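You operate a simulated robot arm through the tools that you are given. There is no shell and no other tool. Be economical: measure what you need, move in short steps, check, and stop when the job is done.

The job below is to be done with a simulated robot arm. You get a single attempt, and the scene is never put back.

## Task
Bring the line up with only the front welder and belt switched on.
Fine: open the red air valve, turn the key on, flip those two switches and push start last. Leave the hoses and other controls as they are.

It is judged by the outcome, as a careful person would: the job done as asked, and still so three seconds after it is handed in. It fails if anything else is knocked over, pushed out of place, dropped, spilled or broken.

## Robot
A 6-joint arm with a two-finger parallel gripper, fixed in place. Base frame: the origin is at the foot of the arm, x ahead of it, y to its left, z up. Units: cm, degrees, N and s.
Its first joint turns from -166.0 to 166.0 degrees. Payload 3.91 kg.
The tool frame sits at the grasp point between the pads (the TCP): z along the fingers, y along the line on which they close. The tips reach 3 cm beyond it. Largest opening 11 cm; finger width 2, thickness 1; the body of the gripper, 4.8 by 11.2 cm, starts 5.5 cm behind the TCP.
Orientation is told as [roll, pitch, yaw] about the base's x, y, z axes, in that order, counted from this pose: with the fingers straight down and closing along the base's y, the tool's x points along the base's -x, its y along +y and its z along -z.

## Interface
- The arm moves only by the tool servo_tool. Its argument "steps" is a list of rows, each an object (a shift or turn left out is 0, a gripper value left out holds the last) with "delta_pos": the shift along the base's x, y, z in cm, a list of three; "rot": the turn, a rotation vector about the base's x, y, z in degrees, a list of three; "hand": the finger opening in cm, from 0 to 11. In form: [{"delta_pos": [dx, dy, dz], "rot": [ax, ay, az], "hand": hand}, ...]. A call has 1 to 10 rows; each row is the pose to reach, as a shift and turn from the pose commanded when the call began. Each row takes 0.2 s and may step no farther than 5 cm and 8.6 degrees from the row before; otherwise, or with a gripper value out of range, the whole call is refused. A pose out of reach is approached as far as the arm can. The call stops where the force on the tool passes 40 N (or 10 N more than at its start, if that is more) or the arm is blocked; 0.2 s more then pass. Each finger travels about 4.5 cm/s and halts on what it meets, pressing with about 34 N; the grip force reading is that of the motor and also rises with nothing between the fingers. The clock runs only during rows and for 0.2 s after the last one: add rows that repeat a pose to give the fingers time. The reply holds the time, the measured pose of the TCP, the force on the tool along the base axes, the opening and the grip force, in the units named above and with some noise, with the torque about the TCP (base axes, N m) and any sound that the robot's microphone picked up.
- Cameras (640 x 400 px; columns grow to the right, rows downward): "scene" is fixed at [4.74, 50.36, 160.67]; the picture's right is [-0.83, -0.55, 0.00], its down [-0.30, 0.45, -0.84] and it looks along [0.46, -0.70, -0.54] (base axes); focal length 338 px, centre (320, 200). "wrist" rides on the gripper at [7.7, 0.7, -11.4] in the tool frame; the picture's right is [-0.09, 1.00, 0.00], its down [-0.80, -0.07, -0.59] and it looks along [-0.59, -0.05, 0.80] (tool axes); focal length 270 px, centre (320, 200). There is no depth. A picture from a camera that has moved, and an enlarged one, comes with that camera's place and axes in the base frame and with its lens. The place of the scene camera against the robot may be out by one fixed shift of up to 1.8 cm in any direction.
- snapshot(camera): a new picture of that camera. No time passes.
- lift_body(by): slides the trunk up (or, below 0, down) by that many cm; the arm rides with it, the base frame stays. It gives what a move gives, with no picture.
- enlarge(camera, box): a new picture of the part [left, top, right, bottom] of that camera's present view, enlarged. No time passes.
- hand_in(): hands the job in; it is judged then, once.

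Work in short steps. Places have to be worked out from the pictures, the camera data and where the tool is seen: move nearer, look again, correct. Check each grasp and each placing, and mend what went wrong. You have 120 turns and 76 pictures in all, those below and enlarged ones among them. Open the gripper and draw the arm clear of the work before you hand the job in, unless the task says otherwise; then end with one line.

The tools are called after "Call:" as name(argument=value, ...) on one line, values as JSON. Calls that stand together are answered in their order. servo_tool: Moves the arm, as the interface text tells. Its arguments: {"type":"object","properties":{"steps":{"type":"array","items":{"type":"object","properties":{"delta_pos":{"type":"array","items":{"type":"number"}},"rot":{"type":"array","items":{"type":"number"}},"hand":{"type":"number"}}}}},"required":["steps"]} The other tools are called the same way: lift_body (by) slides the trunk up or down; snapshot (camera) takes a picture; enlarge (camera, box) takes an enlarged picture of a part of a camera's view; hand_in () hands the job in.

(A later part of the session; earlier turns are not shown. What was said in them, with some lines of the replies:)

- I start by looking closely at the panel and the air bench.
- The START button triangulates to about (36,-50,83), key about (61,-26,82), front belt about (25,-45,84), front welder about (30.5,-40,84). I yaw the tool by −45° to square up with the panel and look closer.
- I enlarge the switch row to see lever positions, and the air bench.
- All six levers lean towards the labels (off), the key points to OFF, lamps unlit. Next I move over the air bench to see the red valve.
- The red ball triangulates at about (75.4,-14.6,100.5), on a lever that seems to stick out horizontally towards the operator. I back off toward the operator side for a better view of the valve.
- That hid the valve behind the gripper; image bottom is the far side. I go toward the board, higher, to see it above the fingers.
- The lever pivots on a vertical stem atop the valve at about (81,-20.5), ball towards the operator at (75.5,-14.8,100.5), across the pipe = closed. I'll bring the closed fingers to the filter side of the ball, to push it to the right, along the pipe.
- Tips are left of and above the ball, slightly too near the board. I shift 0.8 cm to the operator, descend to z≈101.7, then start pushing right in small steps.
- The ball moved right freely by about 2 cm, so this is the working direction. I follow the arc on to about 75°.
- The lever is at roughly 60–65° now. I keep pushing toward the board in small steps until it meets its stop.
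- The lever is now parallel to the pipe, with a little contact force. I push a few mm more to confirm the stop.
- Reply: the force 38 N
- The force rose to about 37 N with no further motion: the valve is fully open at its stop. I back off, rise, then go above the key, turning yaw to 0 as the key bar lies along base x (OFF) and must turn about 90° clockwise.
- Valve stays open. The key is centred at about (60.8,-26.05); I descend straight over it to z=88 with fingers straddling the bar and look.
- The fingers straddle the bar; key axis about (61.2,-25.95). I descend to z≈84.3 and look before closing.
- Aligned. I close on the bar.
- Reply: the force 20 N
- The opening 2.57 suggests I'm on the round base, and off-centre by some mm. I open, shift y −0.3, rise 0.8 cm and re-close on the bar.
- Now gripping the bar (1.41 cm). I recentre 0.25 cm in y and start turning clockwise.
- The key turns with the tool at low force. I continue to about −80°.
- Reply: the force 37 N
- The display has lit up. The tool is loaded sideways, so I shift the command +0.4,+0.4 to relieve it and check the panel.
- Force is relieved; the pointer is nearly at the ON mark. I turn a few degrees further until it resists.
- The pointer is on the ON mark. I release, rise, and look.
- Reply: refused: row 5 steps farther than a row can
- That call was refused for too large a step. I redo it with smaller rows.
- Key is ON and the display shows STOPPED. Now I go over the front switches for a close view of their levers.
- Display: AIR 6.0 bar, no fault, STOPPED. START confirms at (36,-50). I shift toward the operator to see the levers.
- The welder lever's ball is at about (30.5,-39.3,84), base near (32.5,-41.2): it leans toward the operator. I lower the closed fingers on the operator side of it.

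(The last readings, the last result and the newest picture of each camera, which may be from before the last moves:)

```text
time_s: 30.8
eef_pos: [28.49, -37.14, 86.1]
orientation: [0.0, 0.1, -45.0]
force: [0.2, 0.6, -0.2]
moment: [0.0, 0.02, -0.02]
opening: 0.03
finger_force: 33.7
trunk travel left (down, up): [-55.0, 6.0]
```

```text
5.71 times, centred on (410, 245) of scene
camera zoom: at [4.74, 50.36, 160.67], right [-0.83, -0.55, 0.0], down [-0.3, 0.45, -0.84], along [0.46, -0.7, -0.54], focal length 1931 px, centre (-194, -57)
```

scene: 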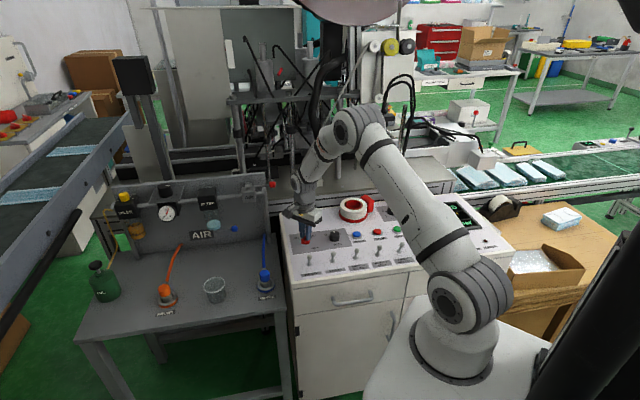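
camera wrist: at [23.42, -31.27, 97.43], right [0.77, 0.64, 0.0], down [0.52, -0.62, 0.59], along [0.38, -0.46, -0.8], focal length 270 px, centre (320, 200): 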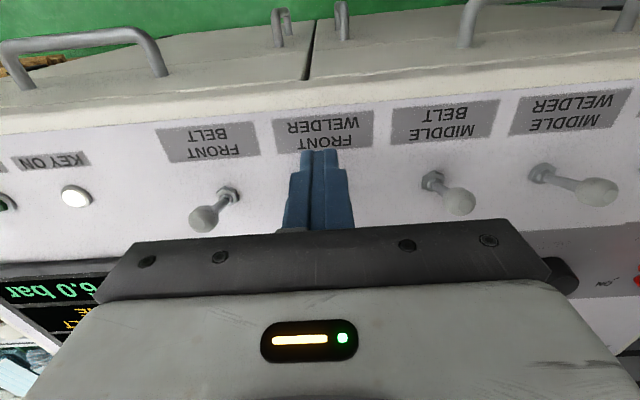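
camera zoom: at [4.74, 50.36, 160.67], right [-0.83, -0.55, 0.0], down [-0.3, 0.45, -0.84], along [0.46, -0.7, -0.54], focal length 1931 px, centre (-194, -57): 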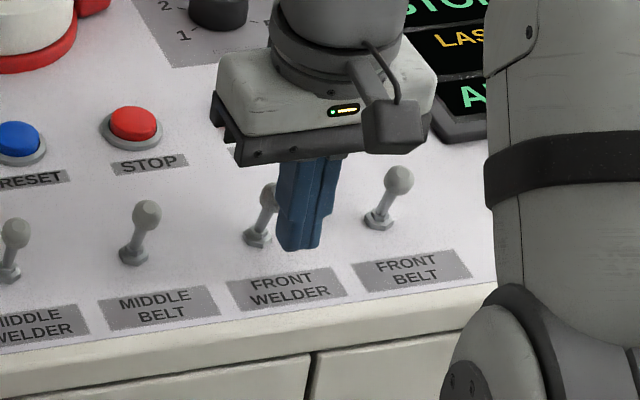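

Recomputed from the neighbouring lever: levers tilt only ~13° toward the operator, base of front welder near (30.8,-39.7). I push along the away direction in small steps, about 2.5 cm.

Call:
servo_tool(steps=[{"delta_pos": [0.5, -0.5, 0]}, {"delta_pos": [0.9, -0.9, 0]}, {"delta_pos": [1.2, -1.2, 0]}, {"delta_pos": [1.5, -1.5, 0]}, {"delta_pos": [1.75, -1.75, 0]}])

Call:
enlarge(camera="scene", box=[360, 210, 460, 280])

```text
time_s: 32.0
eef_pos: [30.14, -39.04, 86.26]
orientation: [0.0, 0.0, -45.0]
force: [-0.1, -0.3, -1.0]
moment: [-0.01, -0.02, 0.01]
opening: 0.0
finger_force: 33.5
trunk travel left (down, up): [-55.0, 6.0]
```

```text
5.71 times, centred on (410, 245) of scene
camera zoom: at [4.74, 50.36, 160.67], right [-0.83, -0.55, 0.0], down [-0.3, 0.45, -0.84], along [0.46, -0.7, -0.54], focal length 1931 px, centre (-194, -57)
```

zoom: 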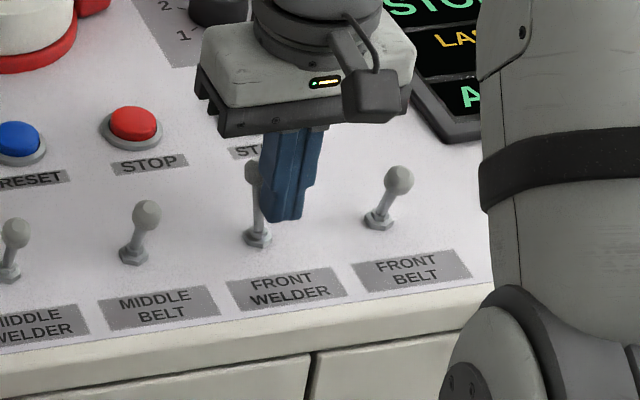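

The welder lever seems to have swung back, with no force left. I back off and rise to check.

Call:
servo_tool(steps=[{"delta_pos": [-1.5, 1.5, 0]}, {"delta_pos": [-2.5, 2.5, 2]}, {"delta_pos": [-4, 1, 5.5]}, {"delta_pos": [-5.5, -2, 6]}, {"delta_pos": [-5.5, -2, 6]}])

Call:
enlarge(camera="scene", box=[360, 210, 460, 280])

Call:
snapshot(camera="wrist")

```text
time_s: 33.2
eef_pos: [24.59, -40.98, 92.09]
orientation: [0.0, 0.0, -45.0]
force: [0.7, 0.1, -0.4]
moment: [-0.03, 0.01, 0.01]
opening: 0.03
finger_force: 34.8
trunk travel left (down, up): [-55.0, 6.0]
```

```text
5.71 times, centred on (410, 245) of scene
camera zoom: at [4.74, 50.36, 160.67], right [-0.83, -0.55, 0.0], down [-0.3, 0.45, -0.84], along [0.46, -0.7, -0.54], focal length 1931 px, centre (-194, -57)
```

zoom: 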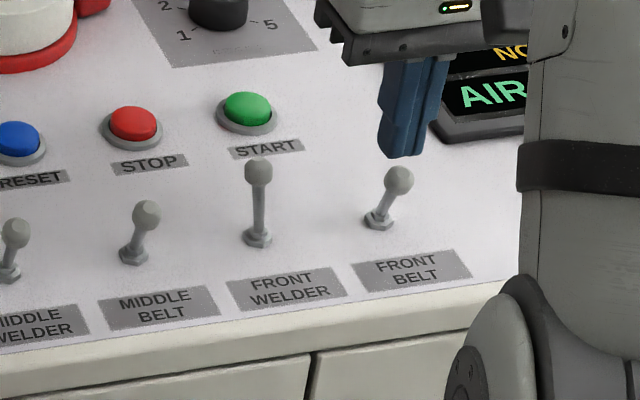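

```text
31 pictures are left
camera wrist: at [19.64, -35.13, 103.51], right [0.77, 0.64, 0.0], down [0.52, -0.62, 0.59], along [0.38, -0.46, -0.8], focal length 270 px, centre (320, 200)
```

wrist: 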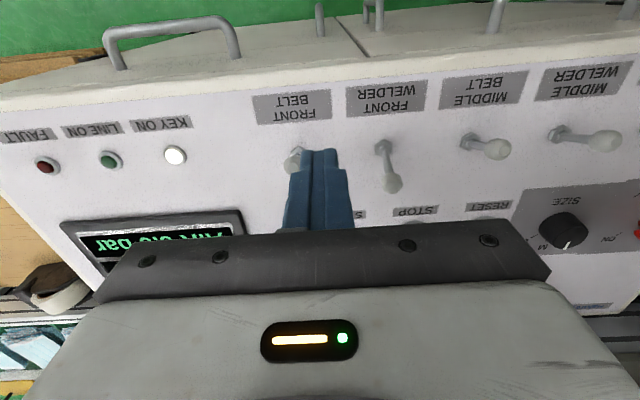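

Front welder is flipped up cleanly. The belt lever is offset by (−5.6,−5.8), so I repeat the same motion from (22.9,-42.9).

Call:
servo_tool(steps=[{"delta_pos": [-1.7, -1.9, 0]}, {"delta_pos": [-1.7, -1.9, -3]}, {"delta_pos": [-1.7, -1.9, -5.9]}, {"delta_pos": [-1.1, -2.5, -5.9]}, {"delta_pos": [-0.7, -2.9, -5.9]}, {"delta_pos": [-0.4, -3.2, -5.9]}, {"delta_pos": [-0.1, -3.5, -5.9]}, {"delta_pos": [0.1, -3.7, -5.9]}])

Call:
enlarge(camera="scene", box=[360, 210, 460, 280])

```text
time_s: 35.0
eef_pos: [24.78, -44.8, 86.39]
orientation: [-0.1, -0.1, -44.9]
force: [-0.5, -0.3, 0.9]
moment: [-0.02, -0.03, 0.0]
opening: 0.0
finger_force: 34.5
trunk travel left (down, up): [-55.0, 6.0]
```

```text
5.71 times, centred on (410, 245) of scene
camera zoom: at [4.74, 50.36, 160.67], right [-0.83, -0.55, 0.0], down [-0.3, 0.45, -0.84], along [0.46, -0.7, -0.54], focal length 1931 px, centre (-194, -57)
```

zoom: 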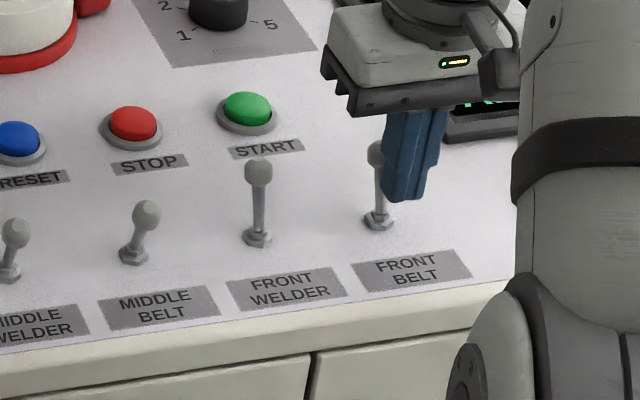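

The belt lever has flipped too. I back off, rise, and move to above START (36,-50).

Call:
servo_tool(steps=[{"delta_pos": [-1.7, 1.7, 0]}, {"delta_pos": [-2, 2, 4]}, {"delta_pos": [-2, 2, 8]}, {"delta_pos": [2, 0, 8]}, {"delta_pos": [6, -2, 8]}, {"delta_pos": [9, -4, 8]}, {"delta_pos": [11.3, -5.2, 7]}, {"delta_pos": [11.3, -5.2, 7]}])

Call:
enlarge(camera="scene", box=[340, 190, 460, 280])

Call:
snapshot(camera="wrist")

```text
time_s: 36.8
eef_pos: [36.07, -49.96, 93.36]
orientation: [0.0, 0.0, -44.9]
force: [0.1, 1.0, -0.4]
moment: [0.0, -0.01, 0.02]
opening: 0.01
finger_force: 34.6
trunk travel left (down, up): [-55.0, 6.0]
```

```text
4.44 times, centred on (400, 235) of scene
camera zoom: at [4.74, 50.36, 160.67], right [-0.83, -0.55, 0.0], down [-0.3, 0.45, -0.84], along [0.46, -0.7, -0.54], focal length 1502 px, centre (-36, 44)
```

zoom: 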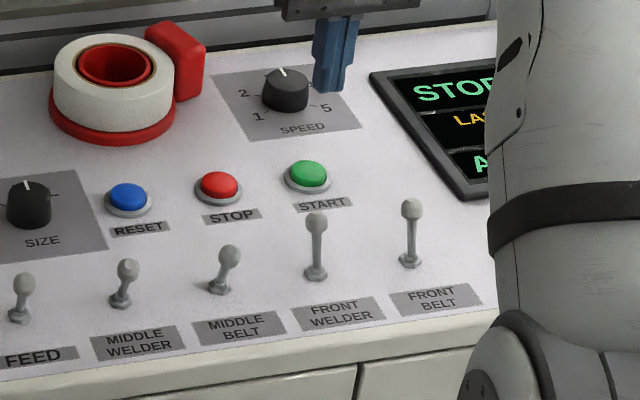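

```text
28 pictures are left
camera wrist: at [31.1, -44.02, 104.56], right [0.77, 0.64, 0.0], down [0.52, -0.62, 0.59], along [0.38, -0.46, -0.8], focal length 270 px, centre (320, 200)
```

wrist: 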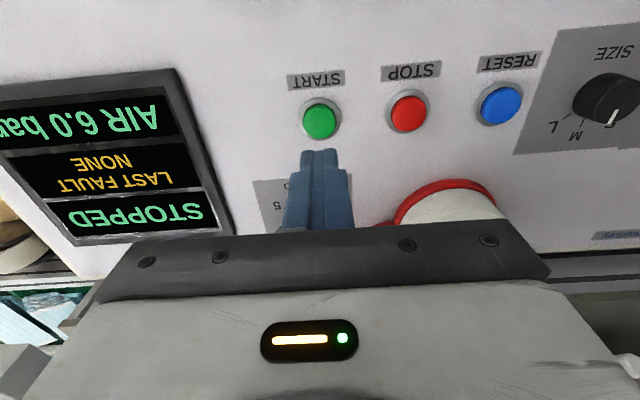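

Both front switches are up, others unchanged. I descend to just above START and check the alignment.

Call:
servo_tool(steps=[{"delta_pos": [0.1, -0.2, -3]}, {"delta_pos": [0.1, -0.2, -6]}, {"delta_pos": [0.1, -0.2, -6]}])

Call:
enlarge(camera="scene", box=[360, 200, 440, 250])

Call:
enlarge(camera="wrist", box=[240, 100, 400, 230])

```text
time_s: 37.6
eef_pos: [36.14, -50.18, 87.29]
orientation: [0.1, 0.0, -45.0]
force: [-0.9, -0.3, -0.2]
moment: [0.01, 0.03, 0.02]
opening: 0.01
finger_force: 33.8
trunk travel left (down, up): [-55.0, 6.0]
```

```text
8.00 times, centred on (400, 225) of scene
camera zoom: at [4.74, 50.36, 160.67], right [-0.83, -0.55, 0.0], down [-0.3, 0.45, -0.84], along [0.46, -0.7, -0.54], focal length 2704 px, centre (-320, 0)
```

zoom: 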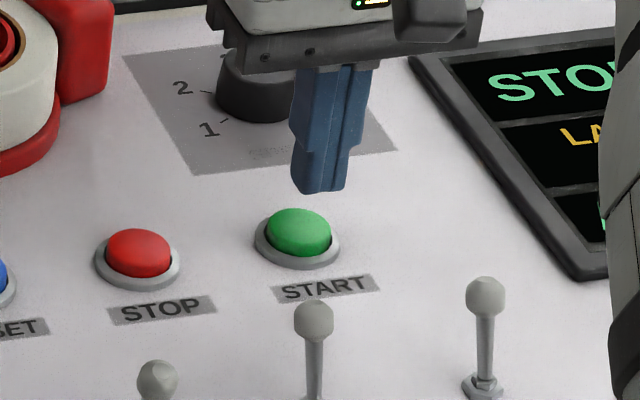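

```text
3.08 times, centred on (320, 165) of wrist
camera zoom: at [31.13, -44.19, 98.48], right [0.77, 0.64, 0.0], down [0.52, -0.62, 0.59], along [0.38, -0.46, -0.8], focal length 832 px, centre (320, 308)
```

zoom: 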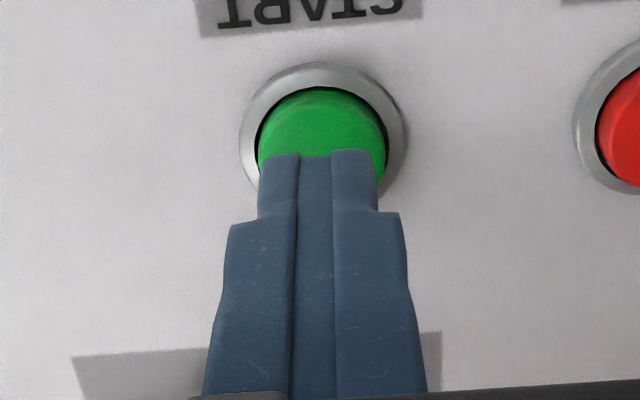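

The tip is ~1.5 cm above START and slightly too far back. I shift ~0.8 cm toward the operator and press down in small steps.

Call:
servo_tool(steps=[{"delta_pos": [-0.4, 0.72, 0]}, {"delta_pos": [-0.4, 0.72, -0.7]}, {"delta_pos": [-0.4, 0.72, -1.2]}, {"delta_pos": [-0.4, 0.72, -1.5]}, {"delta_pos": [-0.4, 0.72, -1.8]}, {"delta_pos": [-0.4, 0.72, -2.0]}])

Call:
snapshot(camera="wrist")

```text
time_s: 39.0
eef_pos: [35.71, -49.47, 85.21]
orientation: [0.1, 0.0, -45.0]
force: [-0.4, 0.1, 0.5]
moment: [0.02, 0.0, 0.04]
opening: 0.0
finger_force: 33.8
trunk travel left (down, up): [-55.0, 6.0]
```

```text
25 pictures are left
camera wrist: at [30.75, -43.44, 96.56], right [0.77, 0.64, 0.0], down [0.52, -0.62, 0.59], along [0.38, -0.46, -0.8], focal length 270 px, centre (320, 200)
```

wrist: 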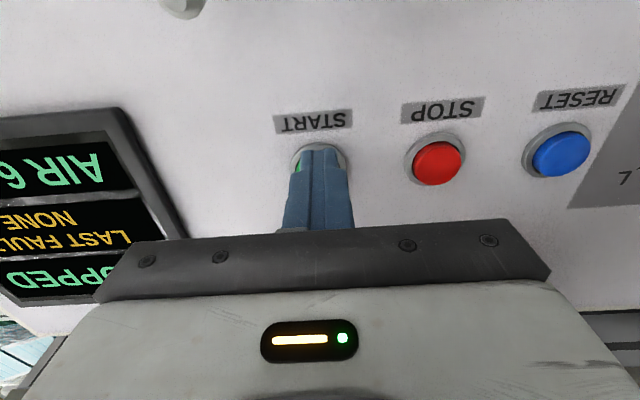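

No contact yet (tips at z≈82.2). I continue down in small steps until the force rises, then lift.

Call:
servo_tool(steps=[{"delta_pos": [0, 0, -0.2]}, {"delta_pos": [0, 0, -0.4]}, {"delta_pos": [0, 0, -0.6]}, {"delta_pos": [0, 0, -0.7]}])

Call:
snapshot(camera="wrist")

```text
time_s: 40.0
eef_pos: [35.73, -49.39, 84.64]
orientation: [0.0, 0.0, -45.0]
force: [0.0, 0.1, 0.1]
moment: [0.01, 0.02, -0.01]
opening: 0.02
finger_force: 34.1
trunk travel left (down, up): [-55.0, 6.0]
```

```text
24 pictures are left
camera wrist: at [30.79, -43.47, 95.85], right [0.77, 0.64, 0.0], down [0.52, -0.62, 0.59], along [0.38, -0.46, -0.8], focal length 270 px, centre (320, 200)
```

wrist: 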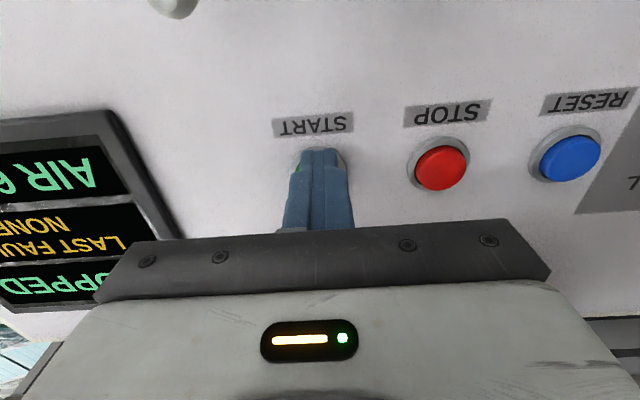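

Still free; continue down slowly.

Call:
servo_tool(steps=[{"delta_pos": [0, 0, -0.15]}, {"delta_pos": [0, 0, -0.3]}, {"delta_pos": [0, 0, -0.45]}, {"delta_pos": [0, 0, -0.6]}])

Call:
enlarge(camera="scene", box=[360, 200, 440, 250])

```text
time_s: 41.0
eef_pos: [35.7, -49.49, 84.03]
orientation: [0.1, 0.0, -45.1]
force: [0.4, -0.8, 2.6]
moment: [-0.04, -0.03, 0.01]
opening: 0.01
finger_force: 33.6
trunk travel left (down, up): [-55.0, 6.0]
```

```text
8.00 times, centred on (400, 225) of scene
camera zoom: at [4.74, 50.36, 160.67], right [-0.83, -0.55, 0.0], down [-0.3, 0.45, -0.84], along [0.46, -0.7, -0.54], focal length 2704 px, centre (-320, 0)
```

zoom: 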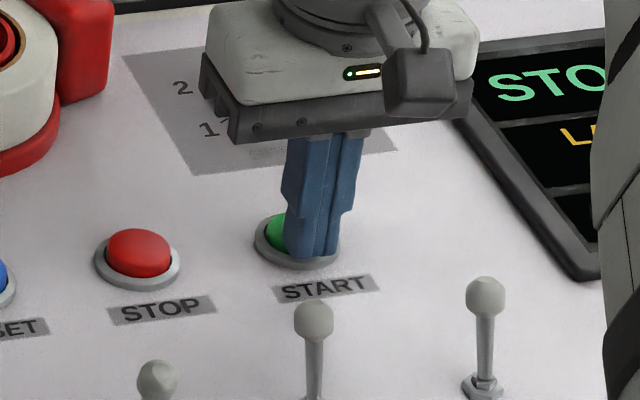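

Light contact (2.6 N), but the tip is near the button's rim on the right. I lift, shift to centre, and press again.

Call:
servo_tool(steps=[{"delta_pos": [0, 0, 1.2]}, {"delta_pos": [0.7, 0.1, 1.2]}, {"delta_pos": [0.7, 0.1, 0.6]}, {"delta_pos": [0.7, 0.1, 0.2]}, {"delta_pos": [0.7, 0.1, 0]}, {"delta_pos": [0.7, 0.1, -0.15]}])

Call:
enlarge(camera="scene", box=[360, 200, 440, 250])

```text
time_s: 42.4
eef_pos: [36.4, -49.25, 83.93]
orientation: [-0.1, 0.0, -45.0]
force: [0.7, 0.0, 3.4]
moment: [0.02, 0.01, -0.01]
opening: 0.01
finger_force: 34.1
trunk travel left (down, up): [-55.0, 6.0]
heard: click
```

```text
8.00 times, centred on (400, 225) of scene
camera zoom: at [4.74, 50.36, 160.67], right [-0.83, -0.55, 0.0], down [-0.3, 0.45, -0.84], along [0.46, -0.7, -0.54], focal length 2704 px, centre (-320, 0)
```

zoom: 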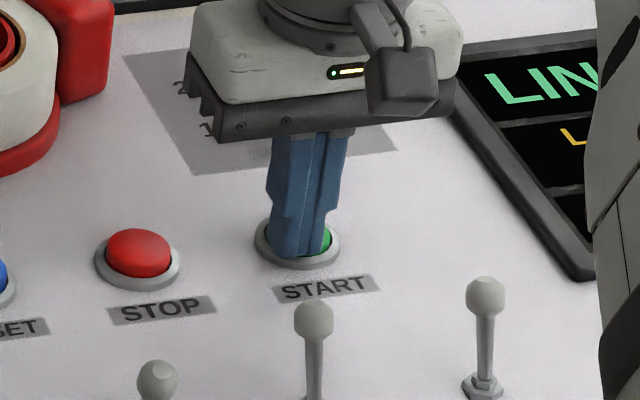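

A click was heard and the display changed to "LIN…". I lift straight up and clear away.

Call:
servo_tool(steps=[{"delta_pos": [0, 0, 3]}, {"delta_pos": [0, 0, 7]}, {"delta_pos": [0, 0, 11]}, {"delta_pos": [0, 0, 15]}, {"delta_pos": [0, 3, 19], "hand": 5}, {"delta_pos": [0, 6, 22]}, {"delta_pos": [0, 9, 24]}, {"delta_pos": [0, 9, 24]}])

Call:
snapshot(camera="wrist")

Call:
snapshot(camera="scene")

```text
time_s: 44.2
eef_pos: [36.46, -40.34, 107.86]
orientation: [0.0, -0.1, -45.0]
force: [-0.3, -0.1, 0.0]
moment: [0.03, 0.02, -0.01]
opening: 5.0
finger_force: 0.0
trunk travel left (down, up): [-55.0, 6.0]
```

```text
21 pictures are left
camera wrist: at [31.5, -34.29, 119.12], right [0.77, 0.64, 0.0], down [0.52, -0.62, 0.59], along [0.38, -0.46, -0.8], focal length 270 px, centre (320, 200)
```

wrist: 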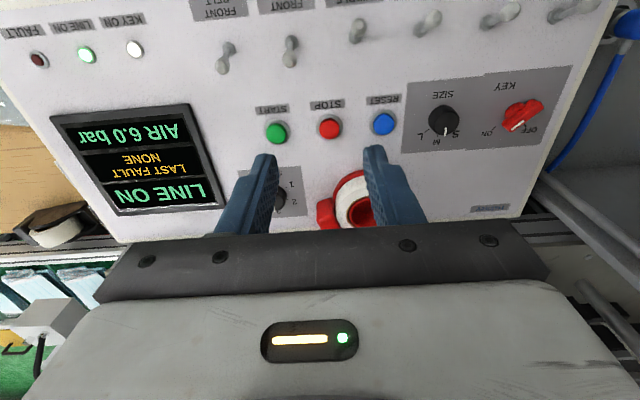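

```text
20 pictures are left
```

scene: 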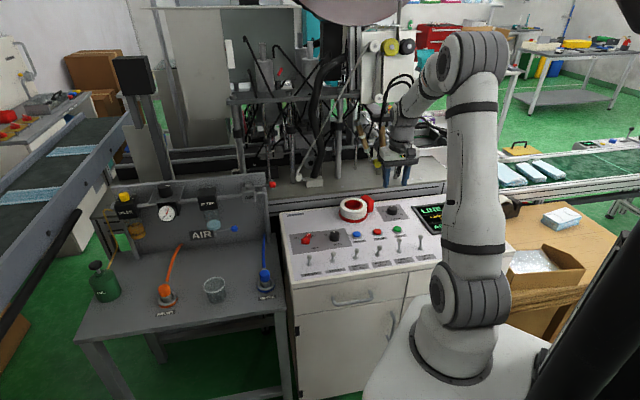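

The display reads LINE ON, AIR 6.0 bar, LAST FAULT NONE, and the green lamp is lit; other controls are untouched. I wait about two seconds and check that it holds.

Call:
servo_tool(steps=[{"hand": 8}, {"hand": 8}, {"hand": 8}, {"hand": 8}, {"hand": 8}, {"hand": 8}, {"hand": 8}, {"hand": 8}, {"hand": 8}, {"hand": 8}])

Call:
enlarge(camera="wrist", box=[0, 0, 600, 230])

```text
time_s: 46.4
eef_pos: [36.31, -40.24, 107.84]
orientation: [0.0, 0.0, -44.9]
force: [-1.3, -0.3, 0.5]
moment: [-0.05, 0.01, 0.0]
opening: 8.02
finger_force: 0.1
trunk travel left (down, up): [-55.0, 6.0]
```

```text
1.07 times, centred on (300, 115) of wrist (not enlarged: the box is as wide or as high as the picture)
camera zoom: at [31.49, -34.32, 119.11], right [0.77, 0.64, 0.0], down [0.52, -0.62, 0.59], along [0.38, -0.46, -0.8], focal length 288 px, centre (341, 291)
```

zoom: 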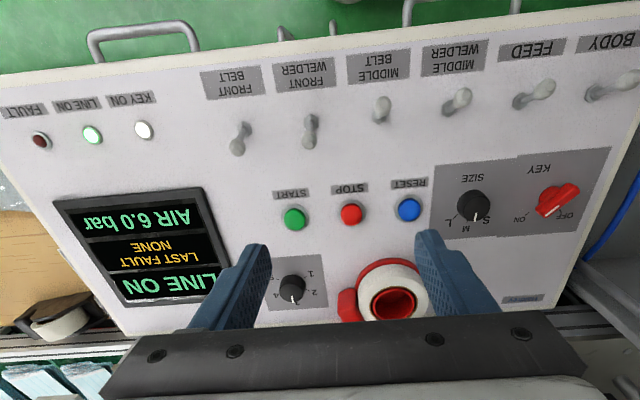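

The state holds: line on, no fault, only the front welder and belt up, and the arm is clear. I hand in.

Call:
hand_in()

```text
The job is handed in.
```

The line is running with only the front welder and front belt switched on. The display reads LINE ON, AIR 6.0 bar and LAST FAULT NONE; the hoses and other controls were left as they were, and the arm is clear.
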